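You operate a simulated robot arm through the tools that you are given. There is no shell and no other tool. Be economical: measure what you need, move in short steps, check, and stop when the job is done.

Carry out the task below with a simulated robot arm. There is one attempt and no reset: what you move stays moved.

JOB
Gauge the recess, lay in the spacer leaving 2 mm, and gauge again.
Fine: swing the gauge arm aside afterwards.

The check looks at the end state, three seconds after you hand in, the way a careful person would. Anything else that was tipped, shoved, dropped, spilled or broken makes it a failure.

ROBOT AND FRAMES
A 7-joint arm with a two-finger parallel gripper, fixed in place. Base frame: the origin is at the foot of the arm, x ahead of it, y to its left, z up; the work surface is at about z = 0.9. Readings come in m, degrees, newtons and seconds.
With the tool pointing down near the work surface it reaches from about 0.3 to 0.68 m from the base axis. Its first joint turns from -66.0 to 66.0 degrees. Payload 1.57 kg.
The TCP is the grasp point between the finger pads, 0.03 m short of the fingertips. In the tool frame z runs along the fingers and y along their closing line. Largest opening 0.11 m; finger width 0.024, thickness 0.012; the body of the gripper, 0.048 by 0.112 m, starts 0.078 m behind the TCP.
Orientation is that of the tool frame in the base frame, as a unit quaternion [x, y, z, w]. With the fingers straight down and closing along the base's y, the tool's x points along the base's -x, its y along +y and its z along -z.

CONTROLS
- The arm moves only by the tool move_arm. Its argument "series" is a list of rows, each an object of numbers (a shift or turn left out is 0, a gripper value left out holds the last): "tx", "ty", "tz": the shift along the tool's x, y, z in mm; "wx", "wy", "wz": the turn, a rotation vector about the tool's x, y, z in degrees; "grip": the opening, from 0 (shut) to 1 (fully open). In form: [{"tx": .., "ty": .., "tz": .., "wx": .., "wy": .., "wz": .., "grip": ..}, ...]. A call has 1 to 8 rows; each row shifts and turns the commanded pose from where the row before left it, along the tool's axes as they then stand. Rows are played at 5 a second. More than 0.05 m and 8.6 degrees between two rows, or a gripper value outside its range, and nothing of the call is played. Where a pose cannot be reached the arm comes as near as it can. A force on the tool above 50 N (or 10 N above the force at the start of the call, whichever is more), or a blocked arm, ends the call early, and 0.2 s more pass. The fingers move at their own pace (about 0.108 m/s each) and stop on an object; they squeeze with about 43 N. The grip force told is the motor's: it shows also when the fingers shut on nothing. Time passes only in rows, and 0.2 s behind the last, so rows that do not move let the fingers close. The reply holds the time, the measured pose of the TCP, the force on the tool along the base axes, the opening and the grip force, in the units named above and with some noise.
- Cameras (640 x 400 px; columns grow to the right, rows downward): "scene" is fixed at [0.1778, -0.4134, 1.4044]; the picture's right is [0.63, -0.78, 0.00], its down [-0.48, -0.39, -0.79] and it looks along [0.61, 0.50, -0.62] (base axes); focal length 344 px, centre (320, 200). "wrist" rides on the gripper at [-0.036, 0, -0.08] in the tool frame; the picture's right is [0.00, -1.00, 0.00], its down [0.97, 0.00, -0.24] and it looks along [0.24, 0.00, 0.97] (tool axes); focal length 218 px, centre (320, 200).
- capture(camera): a new picture of that camera. No time passes.
- locate(camera, pixels): for up to 12 pixels [column, row] of the newest picture of that camera ("zoom" is the newest enlarged one), the place [x, y, z] in the base frame of the surface seen there, good to about 0.003 m, but the place of the scene camera against the robot may be out by one fixed shift of up to 0.012 m in any direction. No time passes.
- enlarge(camera, box): a new picture of the part [left, top, right, bottom] of that camera's present view, enlarged. No time passes.
- close_job(): hands the job in; it is judged then, once.

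Go step by step. Measure first, check grasps and placings, and put right what went wrong. The budget is 80 turns and 46 pictures, counting those below and the enlarged ones. Unless the task says otherwise, let go and move clear before handing in, and close with one line.

The tools are called after "Request:" as name(argument=value, ...) on one line, values as JSON. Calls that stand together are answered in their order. move_arm: Moves the arm, as the interface text tells. Its arguments: {"type":"object","properties":{"series":{"type":"array","items":{"type":"object","properties":{"tx":{"type":"number"},"ty":{"type":"number"},"tz":{"type":"number"},"wx":{"type":"number"},"wy":{"type":"number"},"wz":{"type":"number"},"grip":{"type":"number"}}}}},"required":["series"]} The other tools are called the same way: capture (camera) takes a picture; locate (camera, pixels) gives the place of the surface under pixels of a picture; enlarge (camera, box) takes an enlarged picture of a part of a camera's view; close_job () hands the job in.

At the start:

```text
t: 0.0
eef_pos: [0.3263, -0.3258, 1.1964]
tcp_rot: [-0.001, 1.0, 0.0, 0.0]
wrist_force: [0.0, -0.1, -0.3]
opening: 0.11
grasp_force: 0.1
```

scene: 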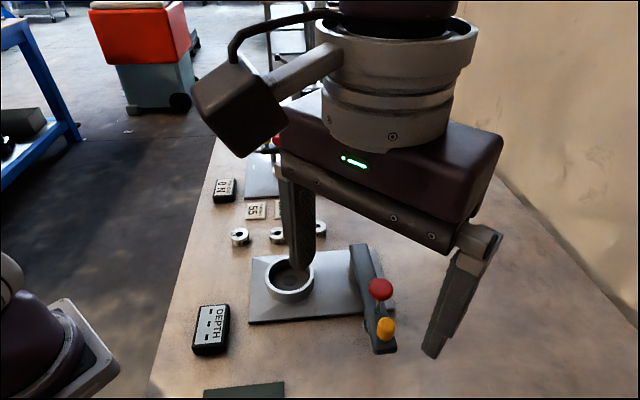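
wrist: 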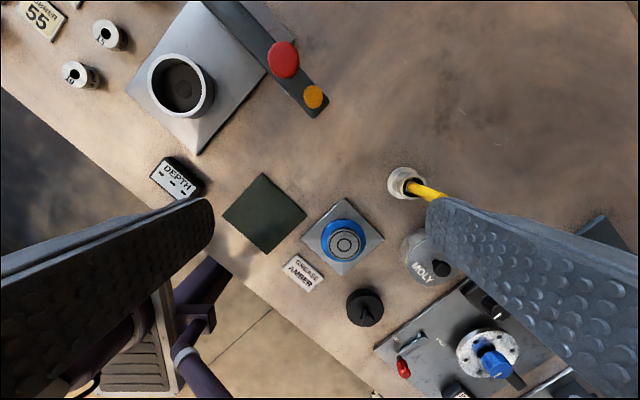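

The pictures show a recess ring (scene 290,278), an arm with red and yellow knobs (380,290), a DEPTH display and small marked spacers. I'll enlarge for detail.

Request:
enlarge(camera="scene", box=[180, 140, 420, 370])

Request:
enlarge(camera="wrist", box=[0, 0, 340, 210])

Request:
enlarge(camera="wrist", box=[210, 150, 550, 400])

```text
1.74 times, centred on (300, 255) of scene
```

zoom: 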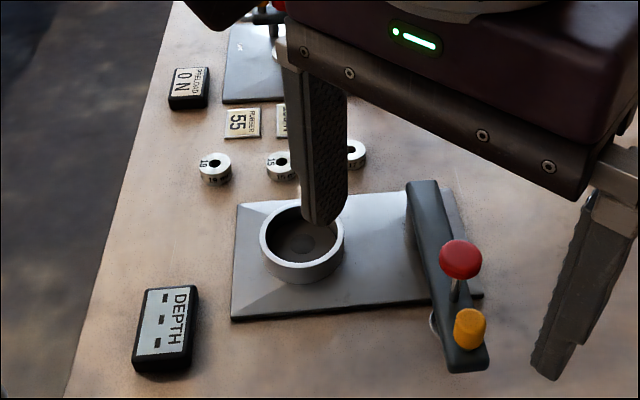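

```text
1.88 times, centred on (170, 105) of wrist
```

zoom: 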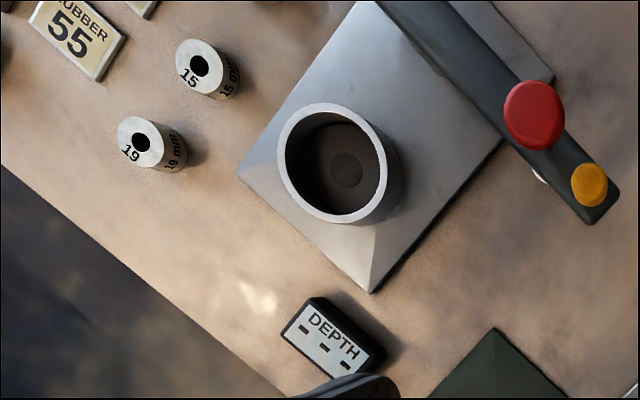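

```text
1.60 times, centred on (380, 275) of wrist
```

zoom: 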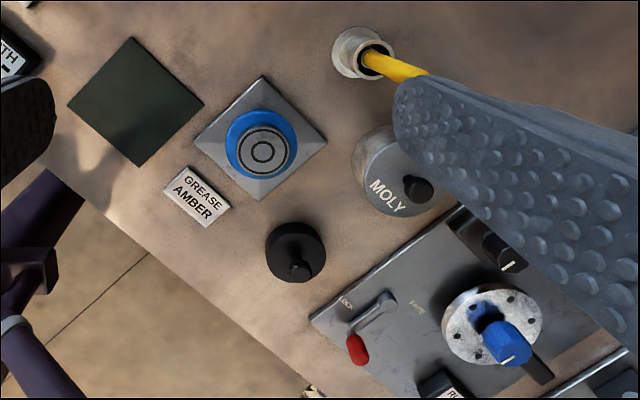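

I'll get positions of the main parts from the wrist view before moving.

Request:
locate(camera="wrist", pixels=[[108, 36], [74, 74], [181, 86], [184, 92], [283, 60], [313, 97], [320, 112], [212, 5], [250, 20], [176, 182], [205, 118], [300, 80]])

Request:
locate(camera="scene", pixels=[[240, 233], [277, 233], [320, 228], [290, 290], [379, 288], [385, 325], [384, 348], [358, 250], [372, 256], [272, 270], [210, 330], [252, 318]])

```text
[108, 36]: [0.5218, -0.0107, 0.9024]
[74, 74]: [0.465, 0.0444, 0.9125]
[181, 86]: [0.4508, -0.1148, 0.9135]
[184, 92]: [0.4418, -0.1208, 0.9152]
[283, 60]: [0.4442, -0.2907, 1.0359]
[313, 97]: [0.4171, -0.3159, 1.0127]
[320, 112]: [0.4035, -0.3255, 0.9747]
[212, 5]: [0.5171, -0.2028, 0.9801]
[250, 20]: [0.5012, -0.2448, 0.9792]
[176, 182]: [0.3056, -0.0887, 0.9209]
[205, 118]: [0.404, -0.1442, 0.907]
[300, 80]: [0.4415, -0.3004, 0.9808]
```

```text
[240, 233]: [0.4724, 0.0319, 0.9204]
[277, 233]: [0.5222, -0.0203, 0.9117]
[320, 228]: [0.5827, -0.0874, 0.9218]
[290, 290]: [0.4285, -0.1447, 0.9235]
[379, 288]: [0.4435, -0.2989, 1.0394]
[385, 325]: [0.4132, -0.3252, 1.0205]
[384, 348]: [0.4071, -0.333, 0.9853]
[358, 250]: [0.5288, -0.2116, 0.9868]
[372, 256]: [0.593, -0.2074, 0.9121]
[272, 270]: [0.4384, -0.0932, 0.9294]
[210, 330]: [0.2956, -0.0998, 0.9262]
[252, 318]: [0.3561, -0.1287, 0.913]
```

The scene camera seems about 8 mm off in y versus the wrist camera. I'll move above the fixture for a better view.

Request:
move_arm(series=[{"tx": -35, "ty": 35}, {"tx": -35, "ty": 35}, {"tx": -35, "ty": 35}, {"tx": -35, "ty": 35}, {"tx": 0, "ty": 10}])

Request:
capture(camera="wrist")

Request:
capture(camera="scene")

```text
t: 1.2
eef_pos: [0.4651, -0.1732, 1.1993]
tcp_rot: [-0.001, 1.0, 0.0, 0.0]
wrist_force: [-0.1, 1.1, -0.1]
opening: 0.1099
grasp_force: 0.0
```

```text
40 pictures are left
```

wrist: 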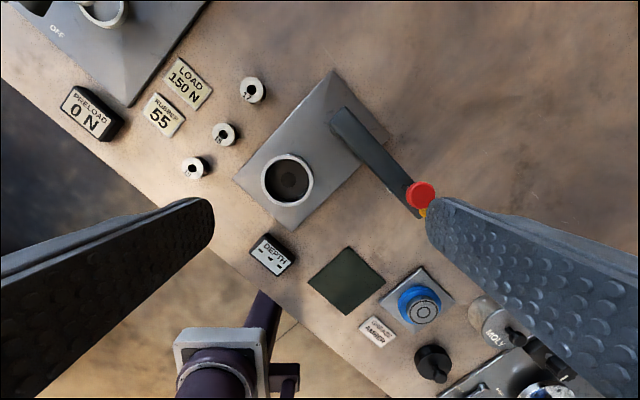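

```text
39 pictures are left
```

scene: 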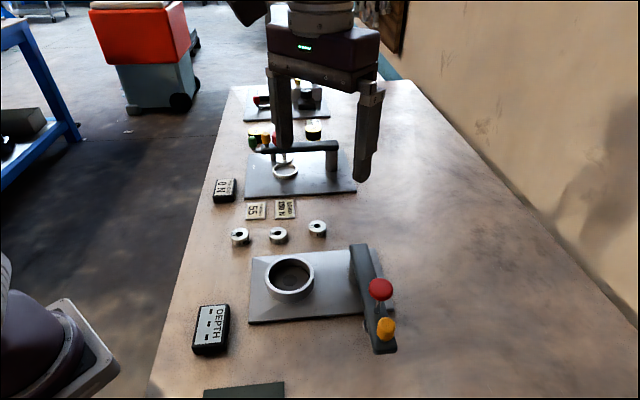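

Request:
enlarge(camera="scene", box=[240, 215, 420, 365])

Request:
enlarge(camera="wrist", box=[170, 60, 450, 235])

Request:
locate(camera="wrist", pixels=[[335, 116], [341, 112], [378, 155], [420, 194], [422, 213], [288, 180], [252, 86], [225, 132], [194, 166], [287, 157], [263, 178], [312, 180]])

Request:
enlarge(camera="scene", box=[225, 70, 385, 250])

```text
2.67 times, centred on (330, 290) of scene
```

zoom: 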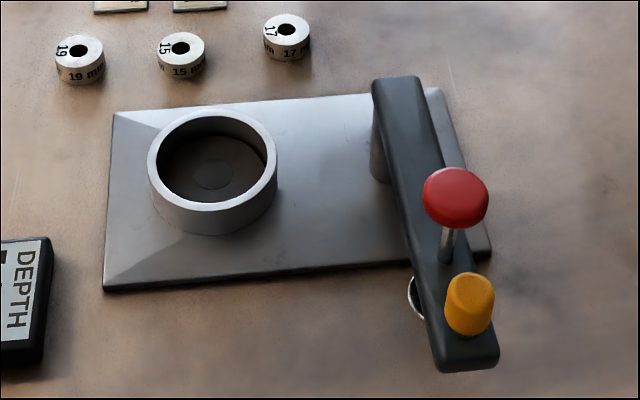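

```text
2.29 times, centred on (310, 148) of wrist
```

zoom: 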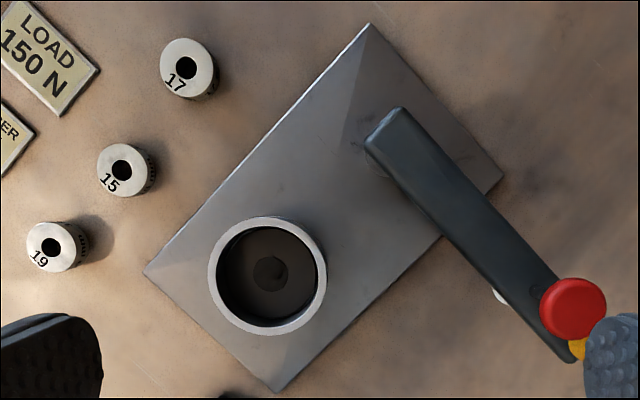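

```text
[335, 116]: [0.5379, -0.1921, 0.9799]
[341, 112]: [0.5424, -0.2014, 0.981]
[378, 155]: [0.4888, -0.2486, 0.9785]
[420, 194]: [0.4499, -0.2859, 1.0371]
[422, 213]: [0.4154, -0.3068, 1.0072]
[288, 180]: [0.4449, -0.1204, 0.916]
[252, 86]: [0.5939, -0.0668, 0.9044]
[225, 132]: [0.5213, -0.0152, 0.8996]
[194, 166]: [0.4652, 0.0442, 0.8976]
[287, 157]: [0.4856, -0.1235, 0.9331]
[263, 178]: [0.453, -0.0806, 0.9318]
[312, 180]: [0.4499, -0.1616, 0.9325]
```

```text
2.22 times, centred on (305, 160) of scene
```

zoom: 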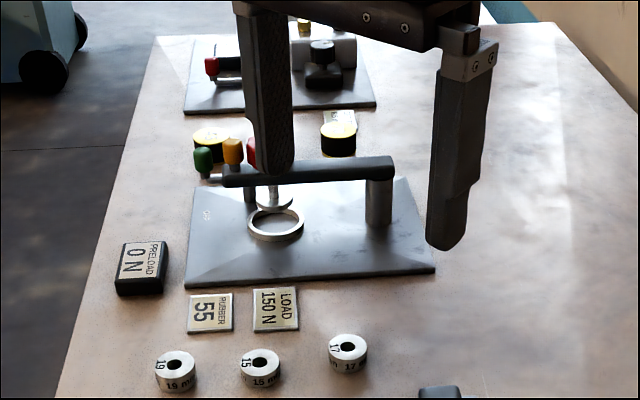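

Ring recess centre ≈(0.448,-0.121), pivot ≈(0.53,-0.205); the red knob (wrist 420,194) lies at the same radius from the pivot as the recess, so it's the plunger, and yellow is the handle. I'll move over the yellow knob with the fingers set across the arm.

Request:
move_arm(series=[{"tx": 16, "ty": -47, "tz": 0}, {"tx": 16, "ty": -47, "tz": 0}, {"tx": 16, "ty": -47, "tz": 0}, {"wz": -8.5, "tz": 10}, {"wz": -8.5, "tz": 10}, {"wz": -8.5, "tz": 10}, {"wz": -8.5, "tz": 10}, {"wz": -8.5, "tz": 10}])

Request:
capture(camera="wrist")

```text
t: 3.0
eef_pos: [0.4193, -0.3172, 1.1474]
tcp_rot: [-0.364, 0.931, 0.0, -0.001]
wrist_force: [-1.1, 0.1, -0.3]
opening: 0.1102
grasp_force: 0.1
```

```text
35 pictures are left
```

wrist: 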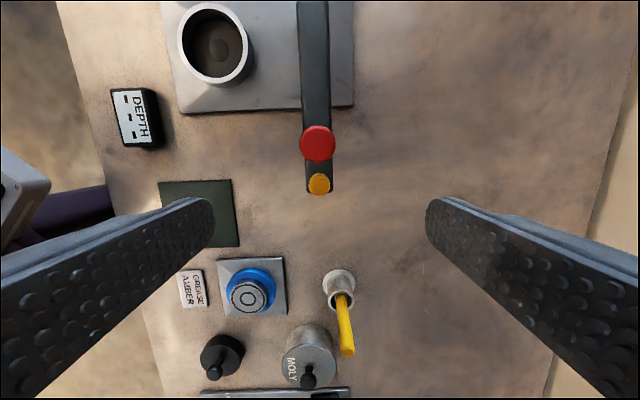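

The arm now lies vertical in the picture, so the yaw is right; I'll measure both knobs and the arm.

Request:
locate(camera="wrist", pixels=[[319, 177], [319, 190], [308, 184], [331, 184], [317, 126], [317, 145], [300, 143], [335, 143], [305, 100], [330, 100], [314, 20], [319, 168]])

Request:
enlarge(camera="wrist", box=[240, 80, 400, 200])

```text
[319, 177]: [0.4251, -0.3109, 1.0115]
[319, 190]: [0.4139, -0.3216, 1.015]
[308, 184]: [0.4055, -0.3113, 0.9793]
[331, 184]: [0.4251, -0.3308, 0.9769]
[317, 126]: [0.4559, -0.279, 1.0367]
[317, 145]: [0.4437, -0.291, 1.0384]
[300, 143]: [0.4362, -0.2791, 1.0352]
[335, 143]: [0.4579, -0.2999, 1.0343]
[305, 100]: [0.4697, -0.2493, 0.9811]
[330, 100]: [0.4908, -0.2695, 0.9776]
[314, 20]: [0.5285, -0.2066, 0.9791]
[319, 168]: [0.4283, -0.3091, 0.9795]
```

```text
3.33 times, centred on (320, 140) of wrist
```

zoom: 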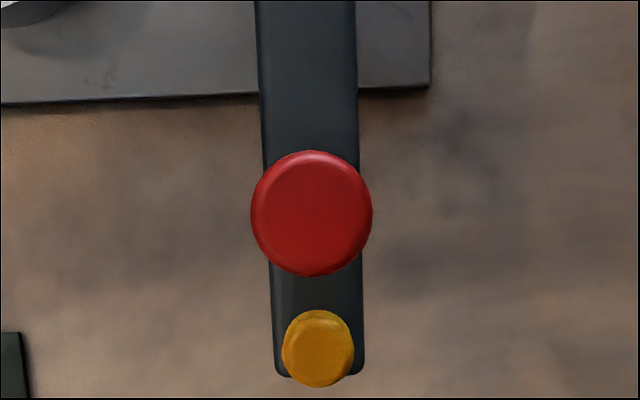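

Yellow knob centre ≈(0.420,-0.316), top 1.013; arm top 0.979; red is 38 mm away and clear. I'll descend with the tips just above the arm's top face and grasp the knob.

Request:
move_arm(series=[{"tz": 45}, {"tz": 45}, {"tz": 43}, {}, {"grip": 0.0}, {}, {}, {}])

Request:
capture(camera="wrist")

Request:
capture(camera="scene")

```text
t: 4.8
eef_pos: [0.42, -0.3158, 1.0109]
tcp_rot: [-0.363, 0.932, 0.001, -0.001]
wrist_force: [-6.5, 5.8, -3.1]
opening: 0.0218
grasp_force: 34.4
```

```text
33 pictures are left
```

wrist: 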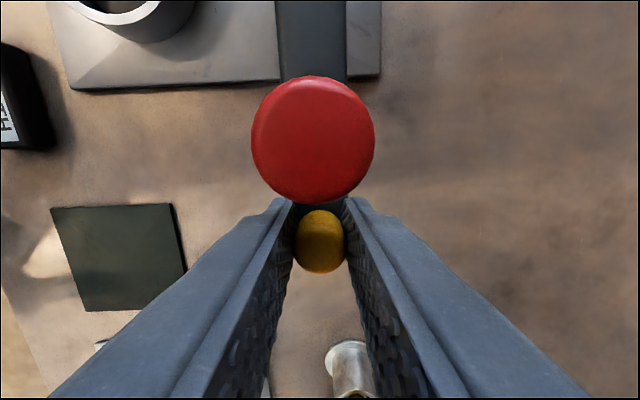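

```text
32 pictures are left
```

scene: 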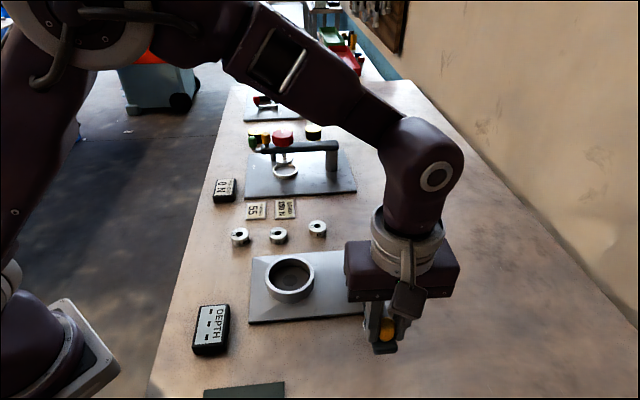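

Knob is held (opening 21.8 mm). I'll swing the arm clockwise about the pivot in small steps along the arc, starting with two to check.

Request:
move_arm(series=[{"tx": -0.35, "ty": 10.2, "wz": 3.75}, {"tx": -0.35, "ty": 10.2, "wz": 3.75}, {"tx": -0.35, "ty": 10.2, "wz": 3.75}, {"tx": -0.35, "ty": 10.2, "wz": 3.75}])

```text
t: 5.8
eef_pos: [0.3923, -0.2817, 1.0138]
tcp_rot: [-0.239, 0.971, 0.001, 0.0]
wrist_force: [5.1, 3.8, -26.9]
opening: 0.0215
grasp_force: 34.4
```

It moves; the z force of -27 N may be transient, so I'll let it settle and re-read.

Request:
move_arm(series=[{}, {}])

Request:
capture(camera="scene")

```text
t: 6.4
eef_pos: [0.3944, -0.2829, 1.0136]
tcp_rot: [-0.239, 0.971, 0.002, 0.0]
wrist_force: [7.2, 4.3, -25.0]
opening: 0.0215
grasp_force: 34.9
```

```text
31 pictures are left
```

scene: 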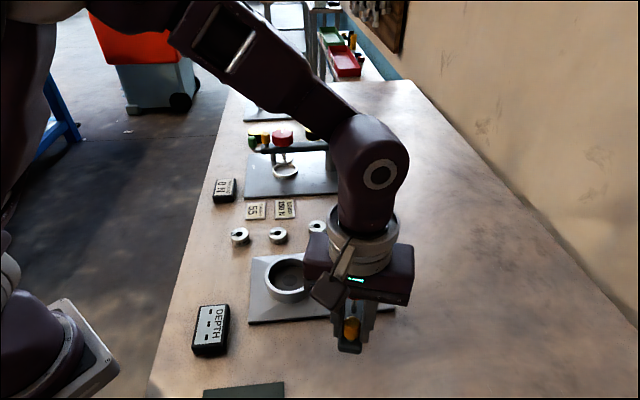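

The arm swings; a steady upward pull of 25 N means my command is slightly too high, so I'll lower 2 mm and continue.

Request:
move_arm(series=[{"tz": 1.5}, {}])

```text
t: 7.0
eef_pos: [0.3943, -0.2833, 1.013]
tcp_rot: [-0.239, 0.971, -0.002, 0.0]
wrist_force: [4.0, 3.0, -0.5]
opening: 0.0216
grasp_force: 34.7
```

Force is relieved. Continuing the arc by 30°.

Request:
move_arm(series=[{"tx": -0.35, "ty": 10.2, "wz": 3.75}, {"tx": -0.35, "ty": 10.2, "wz": 3.75}, {"tx": -0.35, "ty": 10.2, "wz": 3.75}, {"tx": -0.35, "ty": 10.2, "wz": 3.75}, {"tx": -0.35, "ty": 10.2, "wz": 3.75}, {"tx": -0.35, "ty": 10.2, "wz": 3.75}, {"tx": -0.35, "ty": 10.2, "wz": 3.75}, {"tx": -0.35, "ty": 10.2, "wz": 3.75}])

```text
t: 8.6
eef_pos: [0.3744, -0.2196, 1.0114]
tcp_rot: [-0.024, 1.0, 0.0, -0.003]
wrist_force: [-7.2, 0.1, 15.5]
opening: 0.0216
grasp_force: 35.0
stopped in row 7: the force on the tool passed its limit (the readings are from after the stop); the commanded pose is now the measured one
```

Stopped by force in row 7, near the expected arc position. I'll take a settle reading.

Request:
move_arm(series=[{}])

Request:
capture(camera="scene")

```text
t: 9.0
eef_pos: [0.3746, -0.2208, 1.0128]
tcp_rot: [-0.022, 1.0, 0.0, -0.002]
wrist_force: [-10.9, -0.7, 24.0]
opening: 0.0218
grasp_force: 34.9
```

```text
30 pictures are left
```

scene: 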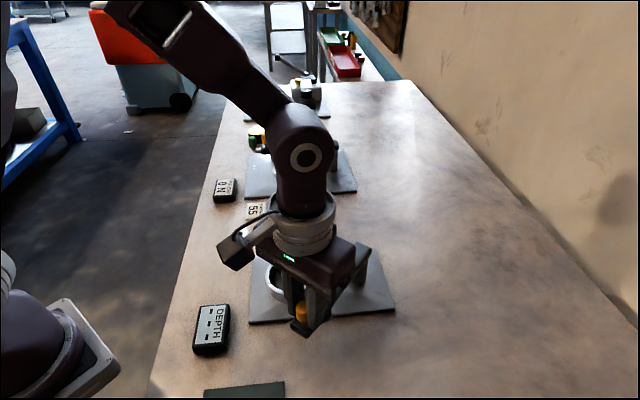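

Slightly low and slightly inside the arc; I correct (up 1.4, out 0.6) and continue with slower steps.

Request:
move_arm(series=[{"tz": -1.4, "tx": 0.6}, {"tx": -0.2, "ty": 8.1, "wz": 3}, {"tx": -0.2, "ty": 8.1, "wz": 3}, {"tx": -0.2, "ty": 8.1, "wz": 3}])

```text
t: 10.0
eef_pos: [0.3755, -0.1949, 1.0128]
tcp_rot: [0.055, 0.998, 0.002, -0.003]
wrist_force: [-10.7, 0.3, -24.4]
opening: 0.0216
grasp_force: 34.6
```

Request:
move_arm(series=[{"tz": 0.9, "tx": 0.8}, {}])

```text
t: 10.6
eef_pos: [0.3751, -0.1956, 1.012]
tcp_rot: [0.054, 0.999, 0.0, -0.002]
wrist_force: [-12.6, 2.3, -5.7]
opening: 0.0213
grasp_force: 34.9
```

Request:
move_arm(series=[{"tx": 0.07, "ty": 8.15, "wz": 3}, {"tx": 0.07, "ty": 8.15, "wz": 3}, {"tx": 0.07, "ty": 8.15, "wz": 3}, {"tx": 0.07, "ty": 8.15, "wz": 3}, {"tx": 0.07, "ty": 8.15, "wz": 3}])

```text
t: 11.8
eef_pos: [0.384, -0.1534, 1.0124]
tcp_rot: [0.185, 0.983, 0.0, -0.004]
wrist_force: [-25.6, 8.1, 13.8]
opening: 0.0217
grasp_force: 34.7
```

Request:
move_arm(series=[{"tz": -0.6, "tx": 1.5}, {"tx": 0.1, "ty": 8.15, "wz": 3}, {"tx": 0.1, "ty": 8.15, "wz": 3}, {"tx": 0.1, "ty": 8.15, "wz": 3}, {}])

Request:
capture(camera="scene")

Request:
capture(camera="wrist")

```text
t: 13.0
eef_pos: [0.394, -0.1331, 1.0132]
tcp_rot: [0.261, 0.965, 0.0, -0.001]
wrist_force: [1.8, -2.1, 5.8]
opening: 0.0216
grasp_force: 34.6
```

```text
29 pictures are left
```

scene: 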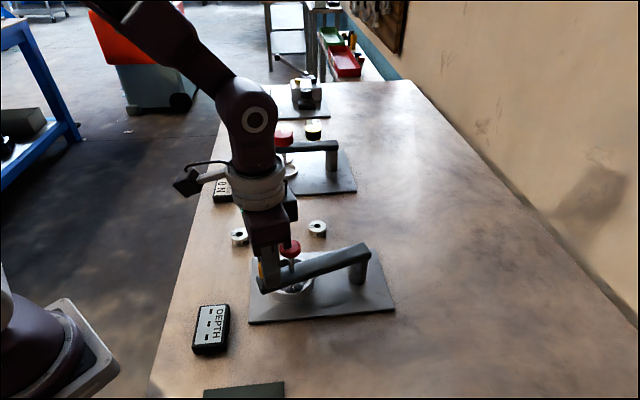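

```text
28 pictures are left
```

wrist: 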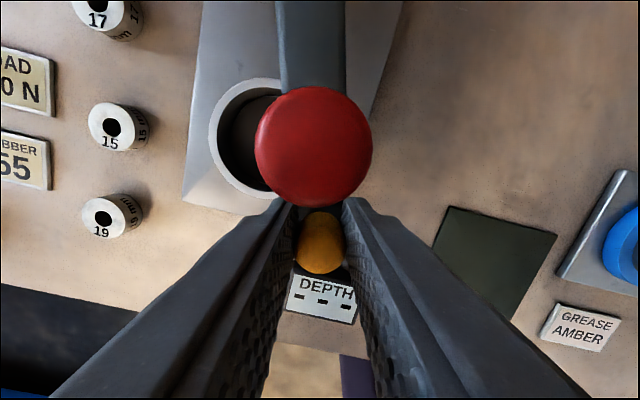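

About 17° remain. Continuing 15°, then checking.

Request:
move_arm(series=[{"tx": 0.2, "ty": 8.15, "wz": 3}, {"tx": 0.2, "ty": 8.15, "wz": 3}, {"tx": 0.2, "ty": 8.15, "wz": 3}, {"tx": 0.2, "ty": 8.15, "wz": 3}, {"tx": 0.2, "ty": 8.15, "wz": 3}, {}])

Request:
capture(camera="wrist")

```text
t: 14.4
eef_pos: [0.4157, -0.1013, 1.0132]
tcp_rot: [0.386, 0.922, 0.0, 0.0]
wrist_force: [10.5, -10.7, 24.0]
opening: 0.0217
grasp_force: 35.0
```

```text
27 pictures are left
```

wrist: 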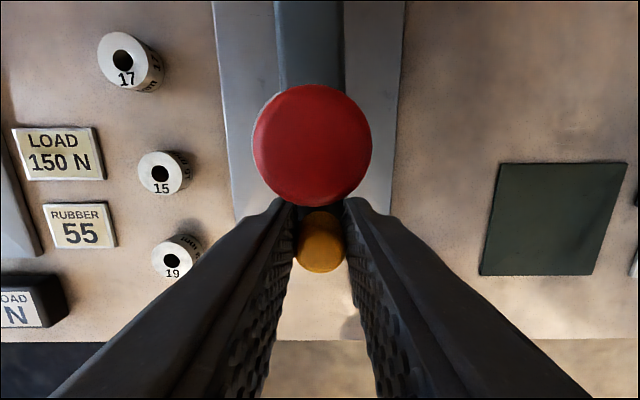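

Position angle ≈137.5°; about 3° left. I relieve forces and go on in 1° steps, watching for a stop.

Request:
move_arm(series=[{"tz": -0.9, "tx": -0.6}, {"tx": 0, "ty": 2.7, "wz": 1}, {"tx": 0, "ty": 2.7, "wz": 1}, {"tx": 0, "ty": 2.7, "wz": 1}, {}])

Request:
enlarge(camera="scene", box=[190, 200, 410, 360])

```text
t: 15.6
eef_pos: [0.4207, -0.0952, 1.0119]
tcp_rot: [0.41, 0.912, -0.001, -0.003]
wrist_force: [-0.5, -15.6, 11.9]
opening: 0.0216
grasp_force: 34.2
```

```text
2.50 times, centred on (300, 280) of scene
```

zoom: 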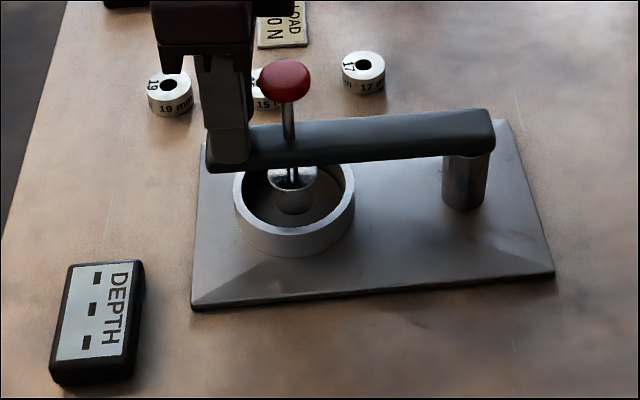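

At 134.6°, probe foot over the recess. A slight resistance appears; testing 1° more for a stop.

Request:
move_arm(series=[{"tz": -0.4, "ty": 2.7, "wz": 1}, {}])

```text
t: 16.2
eef_pos: [0.4205, -0.0947, 1.0131]
tcp_rot: [0.418, 0.908, -0.002, -0.005]
wrist_force: [-28.5, -32.0, 1.7]
opening: 0.0215
grasp_force: 35.1
```

That's a hard stop (43 N, no motion), so the arm is in the gauging position. I'll back off the push, release, and rise.

Request:
move_arm(series=[{"ty": -2.7, "wz": -1}, {}, {"grip": 0.45}, {}, {"tz": -40}, {"tz": -40}, {"tx": -37, "grip": 0.0}, {}])

Request:
capture(camera="wrist")

```text
t: 18.0
eef_pos: [0.4441, -0.1247, 1.0922]
tcp_rot: [0.409, 0.913, -0.001, -0.002]
wrist_force: [0.4, -0.4, -0.2]
opening: 0.0
grasp_force: 21.3
```

```text
25 pictures are left
```

wrist: 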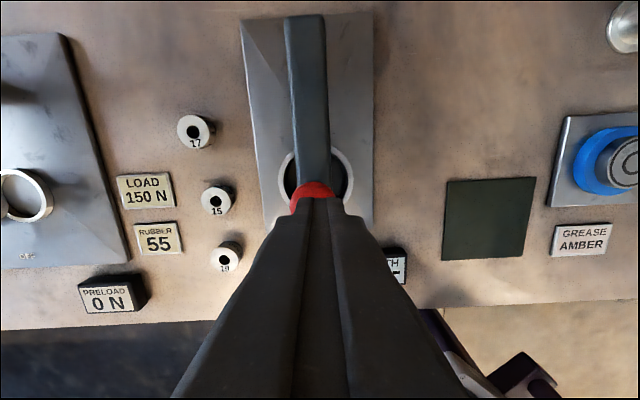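

Fingers closed, tips over the red knob. The knob appears a few px left (313 vs seam 320); let me locate it precisely.

Request:
locate(camera="wrist", pixels=[[313, 183], [294, 205], [333, 190], [297, 130], [326, 130]])

Request:
enlarge(camera="scene", box=[190, 200, 410, 360])

```text
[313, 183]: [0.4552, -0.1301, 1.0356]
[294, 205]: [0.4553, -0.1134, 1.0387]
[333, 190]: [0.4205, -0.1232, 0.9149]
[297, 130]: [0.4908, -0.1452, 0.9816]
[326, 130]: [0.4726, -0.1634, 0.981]
```

```text
2.50 times, centred on (300, 280) of scene
```

zoom: 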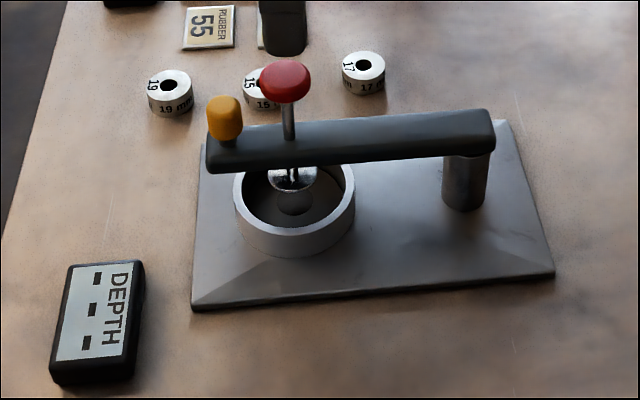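

Red centre ≈(0.449,-0.121): shift 6 mm along +y tool, then press down gently.

Request:
move_arm(series=[{"ty": 6}, {"tz": 12}, {"tz": 8}, {"tz": 3}, {"tz": 3}, {"tz": 3}, {"tz": 3}, {}])

Request:
enlarge(camera="scene", box=[190, 200, 410, 360])

```text
t: 19.8
eef_pos: [0.4515, -0.1186, 1.0619]
tcp_rot: [0.409, 0.913, -0.002, -0.003]
wrist_force: [-1.7, -0.6, 0.7]
opening: 0.0
grasp_force: 21.6
```

```text
2.50 times, centred on (300, 280) of scene
```

zoom: 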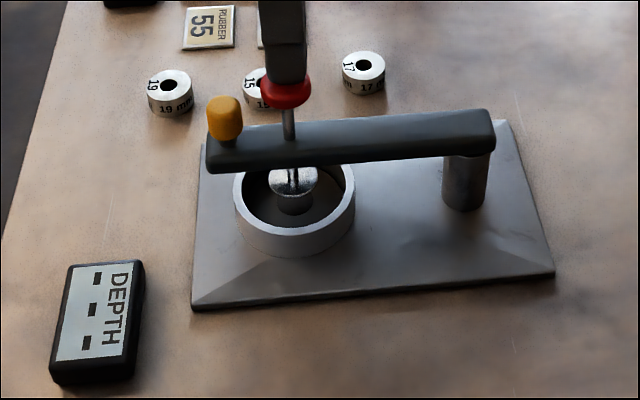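

Plunger is descending freely with little force. Continue pressing until it bottoms.

Request:
move_arm(series=[{"tz": 3}, {"tz": 3}, {"tz": 3}, {"tz": 3}, {"tz": 3}, {}])

Request:
enlarge(camera="scene", box=[190, 200, 410, 360])

```text
t: 21.2
eef_pos: [0.4515, -0.1167, 1.0484]
tcp_rot: [0.409, 0.912, -0.001, -0.003]
wrist_force: [0.8, -0.5, 0.5]
opening: 0.0
grasp_force: 20.7
```

```text
2.50 times, centred on (300, 280) of scene
```

zoom: 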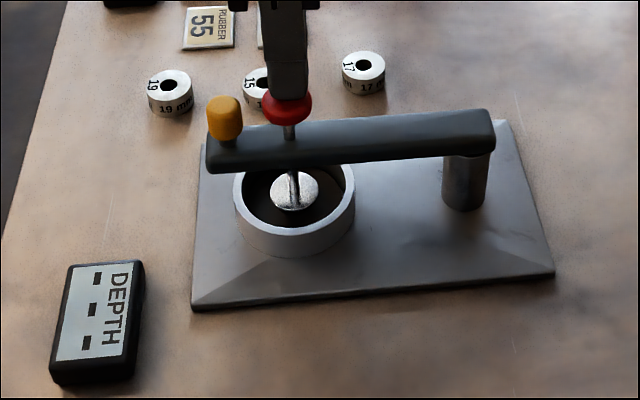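

Request:
move_arm(series=[{"tz": 3}, {"tz": 3}, {"tz": 3}, {"tz": 3}, {"tz": 2}, {"tz": 2}, {"tz": 2}, {}])

Request:
enlarge(camera="scene", box=[190, 200, 410, 360])

```text
t: 22.3
eef_pos: [0.452, -0.1172, 1.0373]
tcp_rot: [0.409, 0.913, 0.0, 0.0]
wrist_force: [-8.3, 4.5, 33.7]
opening: 0.0
grasp_force: 21.3
stopped in row 5: the force on the tool passed its limit (the readings are from after the stop); the commanded pose is now the measured one
```

```text
2.50 times, centred on (300, 280) of scene
```

zoom: 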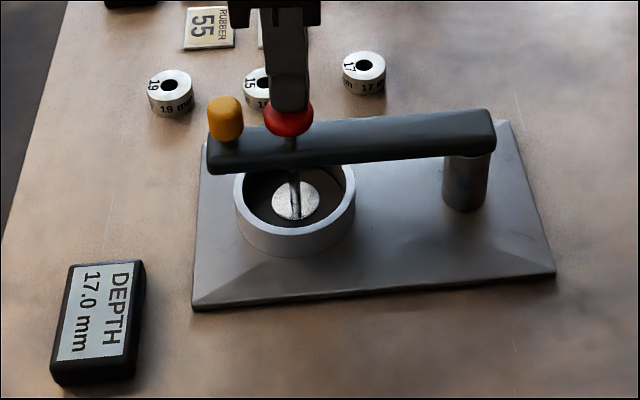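

DEPTH reads 17.0 mm, so the 15 mm spacer leaves 2 mm. I'll lift off and check the plunger returns.

Request:
move_arm(series=[{"tz": -5}, {"tz": -15}, {"tz": -25}, {"tz": -15}, {"ty": -3, "tx": 37}, {"grip": 0.55}, {}])

Request:
capture(camera="wrist")

Request:
enlarge(camera="scene", box=[190, 200, 410, 360])

```text
t: 23.9
eef_pos: [0.422, -0.0951, 1.0971]
tcp_rot: [0.409, 0.913, 0.0, -0.001]
wrist_force: [-0.5, -0.2, -0.1]
opening: 0.0606
grasp_force: 0.1
```

```text
20 pictures are left
```

wrist: 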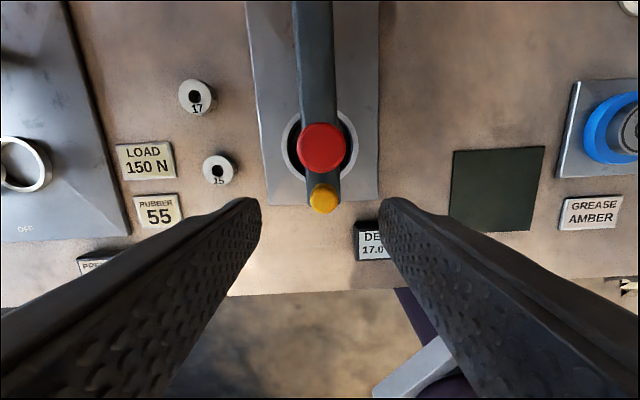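

```text
2.50 times, centred on (300, 280) of scene
```

zoom: 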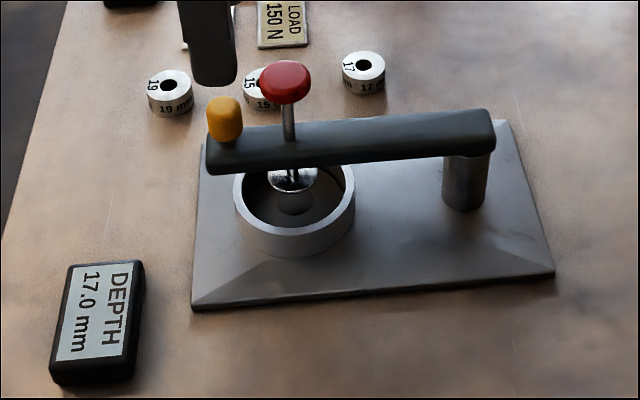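

The plunger sprang back and the reading is held. I'll align the yaw with the arm (wz −2.6), grasp yellow again and swing back.

Request:
move_arm(series=[{"wz": -2.6}, {"tz": 40}, {"tz": 43.5}, {}, {"grip": 0.0}, {}, {}])

```text
t: 25.7
eef_pos: [0.4211, -0.0972, 1.0164]
tcp_rot: [0.39, 0.921, -0.004, -0.003]
wrist_force: [-8.8, -9.7, 5.1]
opening: 0.0218
grasp_force: 34.8
stopped in row 7: the force on the tool passed its limit (the readings are from after the stop); the commanded pose is now the measured one
```

Held; slight push against the stop. Swinging back.

Request:
move_arm(series=[{"tx": 0, "ty": -3, "wz": -1.1}, {"tx": -0.33, "ty": -8.15, "wz": -3}, {"tx": -0.3, "ty": -8.15, "wz": -3}, {"tx": -0.3, "ty": -8.15, "wz": -3}, {}])

```text
t: 26.9
eef_pos: [0.4046, -0.1161, 1.0149]
tcp_rot: [0.307, 0.952, -0.002, -0.004]
wrist_force: [-2.2, 1.8, -1.0]
opening: 0.0217
grasp_force: 35.4
```

Forces are near zero; continuing with 3.75° steps.

Request:
move_arm(series=[{"tx": -0.35, "ty": -10.25, "wz": -3.75}, {"tx": -0.35, "ty": -10.25, "wz": -3.75}, {"tx": -0.35, "ty": -10.25, "wz": -3.75}, {"tx": -0.35, "ty": -10.25, "wz": -3.75}, {"tx": -0.35, "ty": -10.25, "wz": -3.75}, {}])

```text
t: 28.3
eef_pos: [0.3835, -0.1598, 1.0143]
tcp_rot: [0.147, 0.989, -0.003, -0.004]
wrist_force: [2.8, -1.7, -7.7]
opening: 0.0213
grasp_force: 34.8
```

Request:
move_arm(series=[{"tx": -0.4, "ty": -10.25, "wz": -3.75, "tz": 0.3}, {"tx": -0.4, "ty": -10.25, "wz": -3.75}, {"tx": -0.4, "ty": -10.25, "wz": -3.75}, {"tx": -0.4, "ty": -10.25, "wz": -3.75}, {"tx": -0.4, "ty": -10.25, "wz": -3.75}, {"tx": -0.4, "ty": -10.25, "wz": -3.75}, {}])

```text
t: 29.9
eef_pos: [0.3774, -0.2231, 1.0143]
tcp_rot: [-0.049, 0.999, -0.002, -0.002]
wrist_force: [17.3, 1.5, 7.9]
opening: 0.0216
grasp_force: 34.9
```

Request:
move_arm(series=[{"tx": -1.2, "tz": -0.3}, {"tx": -0.5, "ty": -10.25, "wz": -3.75}, {"tx": -0.5, "ty": -10.25, "wz": -3.75}, {"tx": -0.5, "ty": -10.25, "wz": -3.75}, {"tx": -0.5, "ty": -10.25, "wz": -3.75}, {}])

```text
t: 31.3
eef_pos: [0.3867, -0.2619, 1.0165]
tcp_rot: [-0.178, 0.984, -0.001, -0.005]
wrist_force: [-4.0, -1.2, -27.9]
opening: 0.0218
grasp_force: 34.3
```

Request:
move_arm(series=[{"tz": 1.3}, {"tx": -0.35, "ty": -10.25, "wz": -3.75}, {"tx": -0.35, "ty": -10.25, "wz": -3.75}, {"tx": -0.35, "ty": -10.25, "wz": -3.75}, {"tx": -0.35, "ty": -10.25, "wz": -3.75}, {}])

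```text
t: 32.7
eef_pos: [0.4064, -0.2961, 1.0143]
tcp_rot: [-0.306, 0.952, -0.001, -0.004]
wrist_force: [-5.0, -4.8, 27.9]
opening: 0.0217
grasp_force: 34.7
```

Request:
move_arm(series=[{"tz": -1.2}, {"tx": -0.35, "ty": -10.25, "wz": -3.75}, {"tx": -0.35, "ty": -10.25, "wz": -3.75}, {}, {"grip": 0.5}, {}, {"tz": -40}, {"tz": -45}])

Request:
capture(camera="scene")

```text
t: 34.5
eef_pos: [0.4194, -0.3118, 1.0992]
tcp_rot: [-0.366, 0.931, 0.001, -0.004]
wrist_force: [-0.5, -0.4, -0.4]
opening: 0.0547
grasp_force: 0.0
```

```text
18 pictures are left
```

scene: 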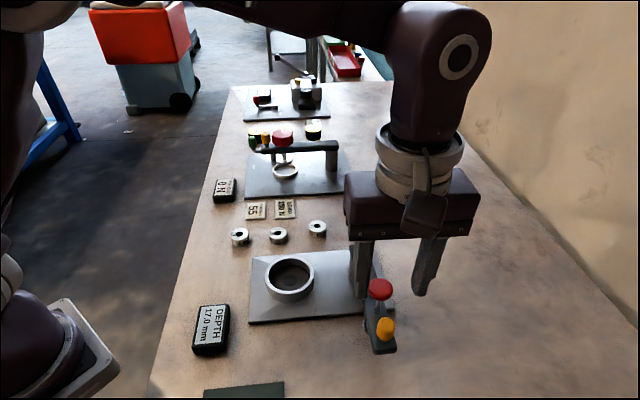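

Arm is aside, reading 17.0 retained. Now I move over the 15 mm spacer (≈0.521,-0.014), keeping this yaw so the fingers close along the row of spacers.

Request:
move_arm(series=[{"tz": -30}, {"tx": -39.7, "ty": 21.3}, {"tx": -39.7, "ty": 21.3}, {"tx": -39.7, "ty": 21.3}, {"tx": -39.7, "ty": 21.3}, {"tx": -39.7, "ty": 21.3}, {"tx": -39.7, "ty": 21.3}, {"tx": -39.7, "ty": 21.3}])

Request:
capture(camera="wrist")

```text
t: 36.3
eef_pos: [0.5232, -0.0143, 1.1279]
tcp_rot: [-0.366, 0.931, 0.0, -0.005]
wrist_force: [-0.6, 0.2, 0.3]
opening: 0.0551
grasp_force: 0.0
```

```text
17 pictures are left
```

wrist: 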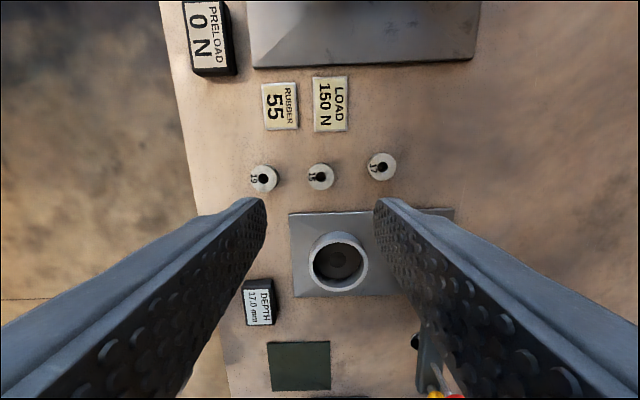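

Request:
enlarge(camera="wrist", box=[240, 145, 400, 300])

```text
2.58 times, centred on (320, 222) of wrist
```

zoom: 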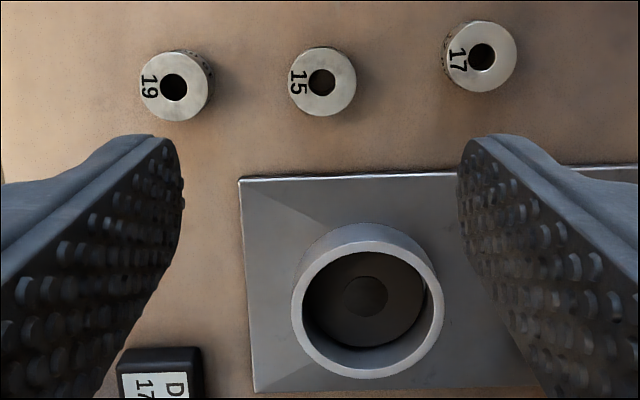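

Request:
locate(camera="zoom", pixels=[[294, 72], [353, 82], [327, 50], [324, 112], [345, 60], [303, 105], [370, 247], [367, 372], [298, 308], [438, 308], [365, 296], [312, 310]])

```text
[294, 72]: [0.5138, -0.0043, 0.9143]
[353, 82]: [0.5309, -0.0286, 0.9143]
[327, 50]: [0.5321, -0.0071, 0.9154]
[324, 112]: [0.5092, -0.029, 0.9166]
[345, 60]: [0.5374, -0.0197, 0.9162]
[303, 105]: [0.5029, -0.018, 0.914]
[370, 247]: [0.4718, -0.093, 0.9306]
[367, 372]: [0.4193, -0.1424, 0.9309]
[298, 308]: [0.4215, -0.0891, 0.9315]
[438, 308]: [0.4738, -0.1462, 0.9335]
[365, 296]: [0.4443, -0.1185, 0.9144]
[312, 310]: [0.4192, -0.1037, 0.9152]
```

Spacer 15 centre ≈(0.521,-0.018), Ø≈34 mm, height to 0.915; recess centre ≈(0.447,-0.118), inner Ø≈68 mm, floor 0.9145. I'll go down to above the spacer and check alignment.

Request:
move_arm(series=[{"tx": 4, "ty": -1.2, "tz": 45}, {"tz": 45}, {"tz": 45}, {}])

Request:
capture(camera="wrist")

```text
t: 37.3
eef_pos: [0.518, -0.0175, 0.9924]
tcp_rot: [-0.366, 0.931, 0.0, -0.005]
wrist_force: [0.8, -0.2, 0.4]
opening: 0.0552
grasp_force: 0.0
```

```text
15 pictures are left
```

wrist: 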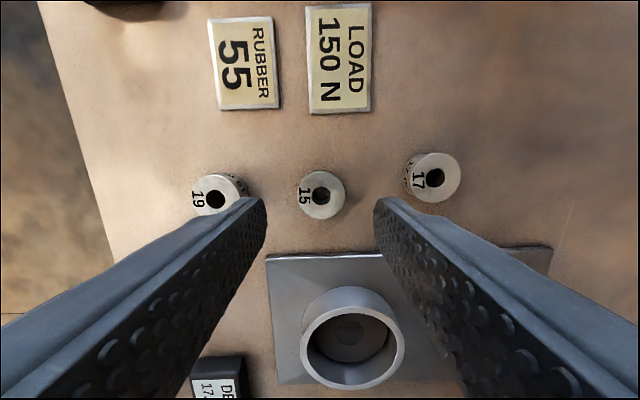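

The spacer centre (321,195) matches the predicted TCP line (320,196). Descending and gripping the upper part of the spacer.

Request:
move_arm(series=[{"tz": 30}, {"tz": 20}, {"tz": 4.5}, {}, {"grip": 0.0}, {}, {}])

```text
t: 38.9
eef_pos: [0.5184, -0.0195, 0.9385]
tcp_rot: [-0.367, 0.93, 0.0, -0.003]
wrist_force: [-0.5, 0.6, 0.0]
opening: 0.0342
grasp_force: 41.3
```

Spacer gripped (34.2 mm). Lifting and moving above the recess.

Request:
move_arm(series=[{"tz": -10}, {"tz": -30}, {"tz": -20}, {"tx": 39.8, "ty": -7.7}, {"tx": 39.8, "ty": -7.7}, {"tx": 39.8, "ty": -7.8}, {}])

Request:
capture(camera="wrist")

Request:
enlarge(camera="scene", box=[190, 200, 410, 360])

```text
t: 40.5
eef_pos: [0.4465, -0.1157, 0.9994]
tcp_rot: [-0.366, 0.931, 0.0, -0.004]
wrist_force: [0.3, 0.4, -1.5]
opening: 0.034
grasp_force: 41.1
```

```text
14 pictures are left
```

wrist: 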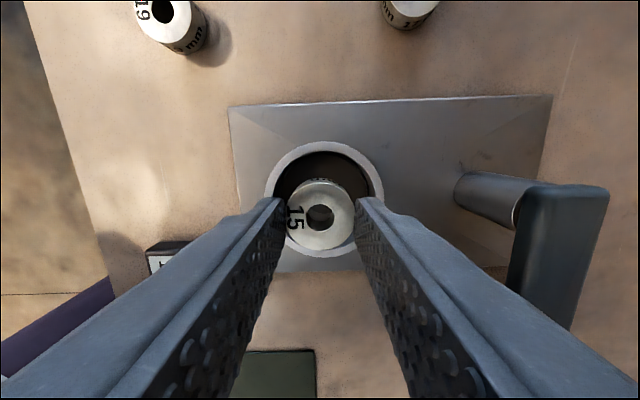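

```text
2.50 times, centred on (300, 280) of scene
```

zoom: 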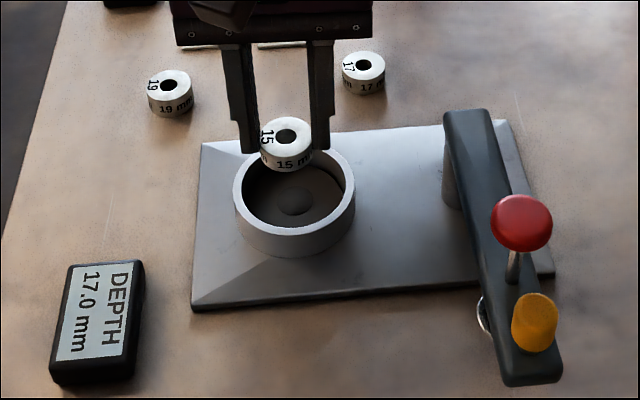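

In the wrist view the rim spans columns 265–383 (centre 324), the spacer is centred at 320; shift 2.5 mm along −y and 1 mm +x, then lower slowly.

Request:
move_arm(series=[{"tx": 1, "ty": -2.5}, {"tz": 15}, {"tz": 12}, {"tz": 8}, {"tz": 4}, {"tz": 3}, {}])

Request:
enlarge(camera="scene", box=[190, 200, 410, 360])

```text
t: 42.1
eef_pos: [0.4452, -0.1172, 0.9579]
tcp_rot: [-0.366, 0.93, -0.001, -0.005]
wrist_force: [-0.4, -0.2, -1.2]
opening: 0.034
grasp_force: 42.0
```

```text
2.50 times, centred on (300, 280) of scene
```

zoom: 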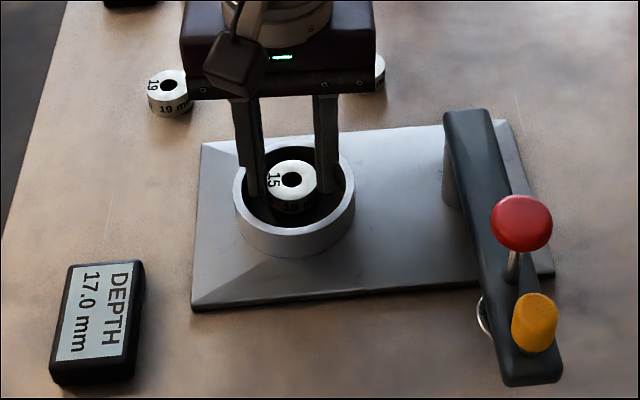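

Inside the recess with no contact; lowering in 1 mm steps until touchdown.

Request:
move_arm(series=[{"tz": 1.5}, {"tz": 1}, {"tz": 1}, {"tz": 0.5}, {"tz": 0.5}, {}])

```text
t: 43.5
eef_pos: [0.4479, -0.1164, 0.9548]
tcp_rot: [-0.367, 0.93, 0.0, -0.004]
wrist_force: [-0.7, -0.4, 0.7]
opening: 0.0343
grasp_force: 41.9
```

Request:
move_arm(series=[{"tz": 0.5}, {"tz": 0.5}, {"tz": 0.5}, {"tz": 0.5}, {}])

```text
t: 44.7
eef_pos: [0.4481, -0.12, 0.9515]
tcp_rot: [-0.366, 0.93, 0.0, -0.004]
wrist_force: [-0.9, 10.9, 30.7]
opening: 0.0343
grasp_force: 41.2
```

Touchdown (30 N). Ease up slightly, open just a little, and lift straight out.

Request:
move_arm(series=[{"tz": -1}, {"grip": 0.345}, {}, {"tz": -4}, {"tz": -10}, {"tz": -30}, {"tz": -40}, {"tz": -40}])

Request:
enlarge(camera="scene", box=[190, 200, 410, 360])

Request:
enlarge(camera="wrist", box=[220, 110, 420, 260])

```text
t: 46.5
eef_pos: [0.4475, -0.1179, 1.0772]
tcp_rot: [-0.366, 0.931, 0.0, -0.005]
wrist_force: [0.6, -0.1, 0.2]
opening: 0.0378
grasp_force: 0.1
```

```text
2.50 times, centred on (300, 280) of scene
```

zoom: 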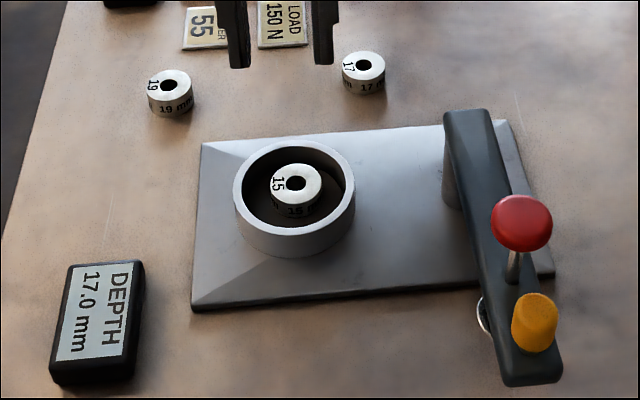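

```text
2.67 times, centred on (320, 185) of wrist
```

zoom: 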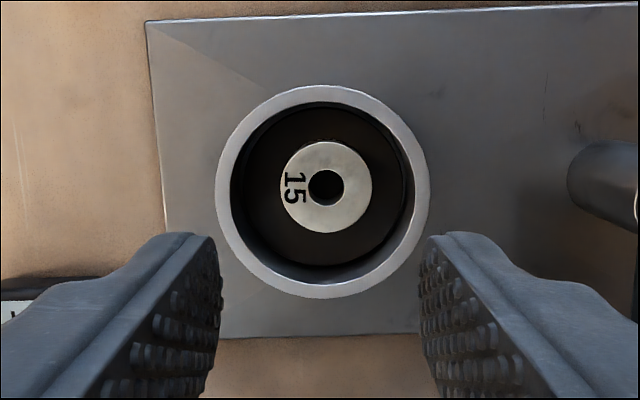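

Spacer is laid in and well centred. Now back to the yellow handle at ≈(0.419,-0.312).

Request:
move_arm(series=[{"tz": -40, "grip": 0.5}, {"tx": 38.2, "ty": -30.8}, {"tx": 38.2, "ty": -30.8}, {"tx": 38.2, "ty": -30.8}, {"tx": 38.2, "ty": -30.8}, {}])

Request:
capture(camera="wrist")

```text
t: 47.9
eef_pos: [0.4167, -0.3163, 1.114]
tcp_rot: [-0.367, 0.93, 0.001, -0.004]
wrist_force: [-0.1, -0.8, 1.0]
opening: 0.055
grasp_force: 0.0
```

```text
9 pictures are left
```

wrist: 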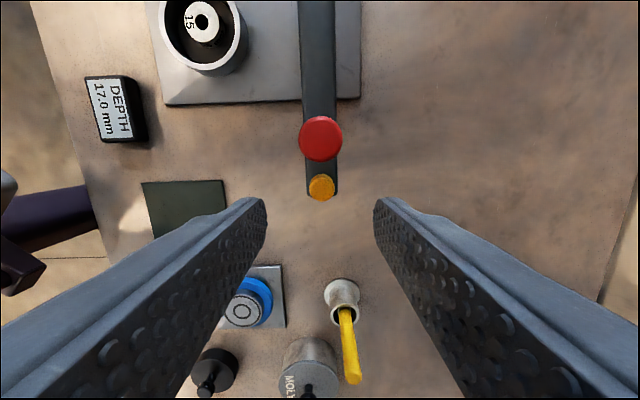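

Yellow (322,187) vs predicted (320,190): shift by (−2,−1.5) mm, then descend and grasp.

Request:
move_arm(series=[{"tx": -2, "ty": -1.5, "tz": 30}, {"tz": 40}, {"tz": 30}, {}, {"grip": 0.0}, {}, {}])

```text
t: 49.5
eef_pos: [0.4201, -0.3134, 1.0137]
tcp_rot: [-0.367, 0.93, 0.0, -0.004]
wrist_force: [-0.2, -1.5, -6.9]
opening: 0.0216
grasp_force: 34.6
```

Request:
move_arm(series=[{"tx": -0.3, "ty": 10.25, "wz": 3.75, "tz": 0.3}, {"tx": -0.3, "ty": 10.25, "wz": 3.75}, {"tx": -0.3, "ty": 10.25, "wz": 3.75}, {"tx": -0.3, "ty": 10.25, "wz": 3.75}, {"tx": -0.3, "ty": 10.25, "wz": 3.75}, {}])

```text
t: 50.9
eef_pos: [0.3919, -0.2701, 1.0162]
tcp_rot: [-0.209, 0.978, -0.001, -0.006]
wrist_force: [-22.6, -10.6, -7.9]
opening: 0.0215
grasp_force: 34.9
```

Request:
move_arm(series=[{"tx": 1.4, "tz": 0.3}, {"tx": 0, "ty": 10.25, "wz": 3.75}, {"tx": 0, "ty": 10.25, "wz": 3.75}, {"tx": 0, "ty": 10.25, "wz": 3.75}, {"tx": 0, "ty": 10.25, "wz": 3.75}, {"tx": 0, "ty": 10.25, "wz": 3.75}, {}])

```text
t: 52.5
eef_pos: [0.3788, -0.2217, 1.0171]
tcp_rot: [-0.048, 0.999, -0.002, -0.003]
wrist_force: [1.3, 0.1, -28.3]
opening: 0.0218
grasp_force: 35.0
```

Request:
move_arm(series=[{"tz": 1.5}, {"tx": -0.1, "ty": 10.25, "wz": 3.75}, {"tx": -0.1, "ty": 10.25, "wz": 3.75}, {"tx": -0.1, "ty": 10.25, "wz": 3.75}, {"tx": -0.1, "ty": 10.25, "wz": 3.75}, {"tx": -0.1, "ty": 10.25, "wz": 3.75}, {}])

```text
t: 54.1
eef_pos: [0.3813, -0.1699, 1.0159]
tcp_rot: [0.116, 0.993, -0.003, -0.003]
wrist_force: [0.0, -0.3, 29.0]
opening: 0.0217
grasp_force: 35.2
```

Request:
move_arm(series=[{"tz": -1.1}, {"tx": -0.1, "ty": 10.25, "wz": 3.75}, {"tx": -0.1, "ty": 10.25, "wz": 3.75}, {"tx": -0.1, "ty": 10.25, "wz": 3.75}, {"tx": -0.1, "ty": 10.25, "wz": 3.75}, {"tx": -0.1, "ty": 10.25, "wz": 3.75}, {}])

```text
t: 55.7
eef_pos: [0.4009, -0.1258, 1.014]
tcp_rot: [0.277, 0.961, -0.002, -0.002]
wrist_force: [22.1, -13.6, 8.2]
opening: 0.0217
grasp_force: 34.7
```

Request:
move_arm(series=[{"tx": -1.3, "tz": -0.3}, {"tx": -0.3, "ty": 10.25, "wz": 3.75}, {"tx": -0.3, "ty": 10.25, "wz": 3.75}, {"tx": -0.3, "ty": 10.25, "wz": 3.75}, {}, {"ty": 2.7, "wz": 1}, {"ty": 2.7, "wz": 1}, {}])

```text
t: 57.5
eef_pos: [0.4226, -0.0973, 1.0163]
tcp_rot: [0.385, 0.923, -0.003, -0.005]
wrist_force: [-13.0, 7.6, 1.6]
opening: 0.0216
grasp_force: 34.7
```

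Request:
move_arm(series=[{"tx": 0.6, "ty": 2.7, "wz": 1}, {}])

```text
t: 58.1
eef_pos: [0.4217, -0.0966, 1.0172]
tcp_rot: [0.394, 0.919, -0.005, -0.006]
wrist_force: [-26.4, -9.0, -15.4]
opening: 0.0217
grasp_force: 34.9
```

At the stop again. Back off, release, rise, close and go above the red plunger.

Request:
move_arm(series=[{"ty": -2.2, "wz": -0.8, "tz": 0.5}, {}, {"grip": 0.45}, {}, {"tz": -40}, {"tz": -40}, {"tx": -37, "ty": 4, "grip": 0.0}, {}])

Request:
capture(camera="wrist")

```text
t: 59.9
eef_pos: [0.4514, -0.1184, 1.0934]
tcp_rot: [0.387, 0.922, -0.003, -0.003]
wrist_force: [0.7, -0.5, 0.7]
opening: 0.0
grasp_force: 21.5
```

```text
8 pictures are left
```

wrist: 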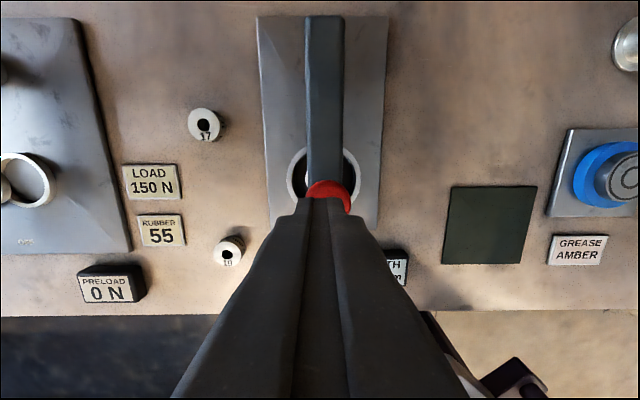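

Red is centred at col 328 vs seam 320; shift −4 mm in y and press. Bottoming expected about 15 mm higher than before.

Request:
move_arm(series=[{"ty": -4}, {"tz": 15}, {"tz": 10}, {"tz": 4}, {"tz": 4}, {"tz": 3}, {"tz": 3}, {}])

```text
t: 61.7
eef_pos: [0.4476, -0.123, 1.0555]
tcp_rot: [0.386, 0.922, -0.002, -0.003]
wrist_force: [0.2, 1.0, 1.6]
opening: 0.0001
grasp_force: 21.7
```

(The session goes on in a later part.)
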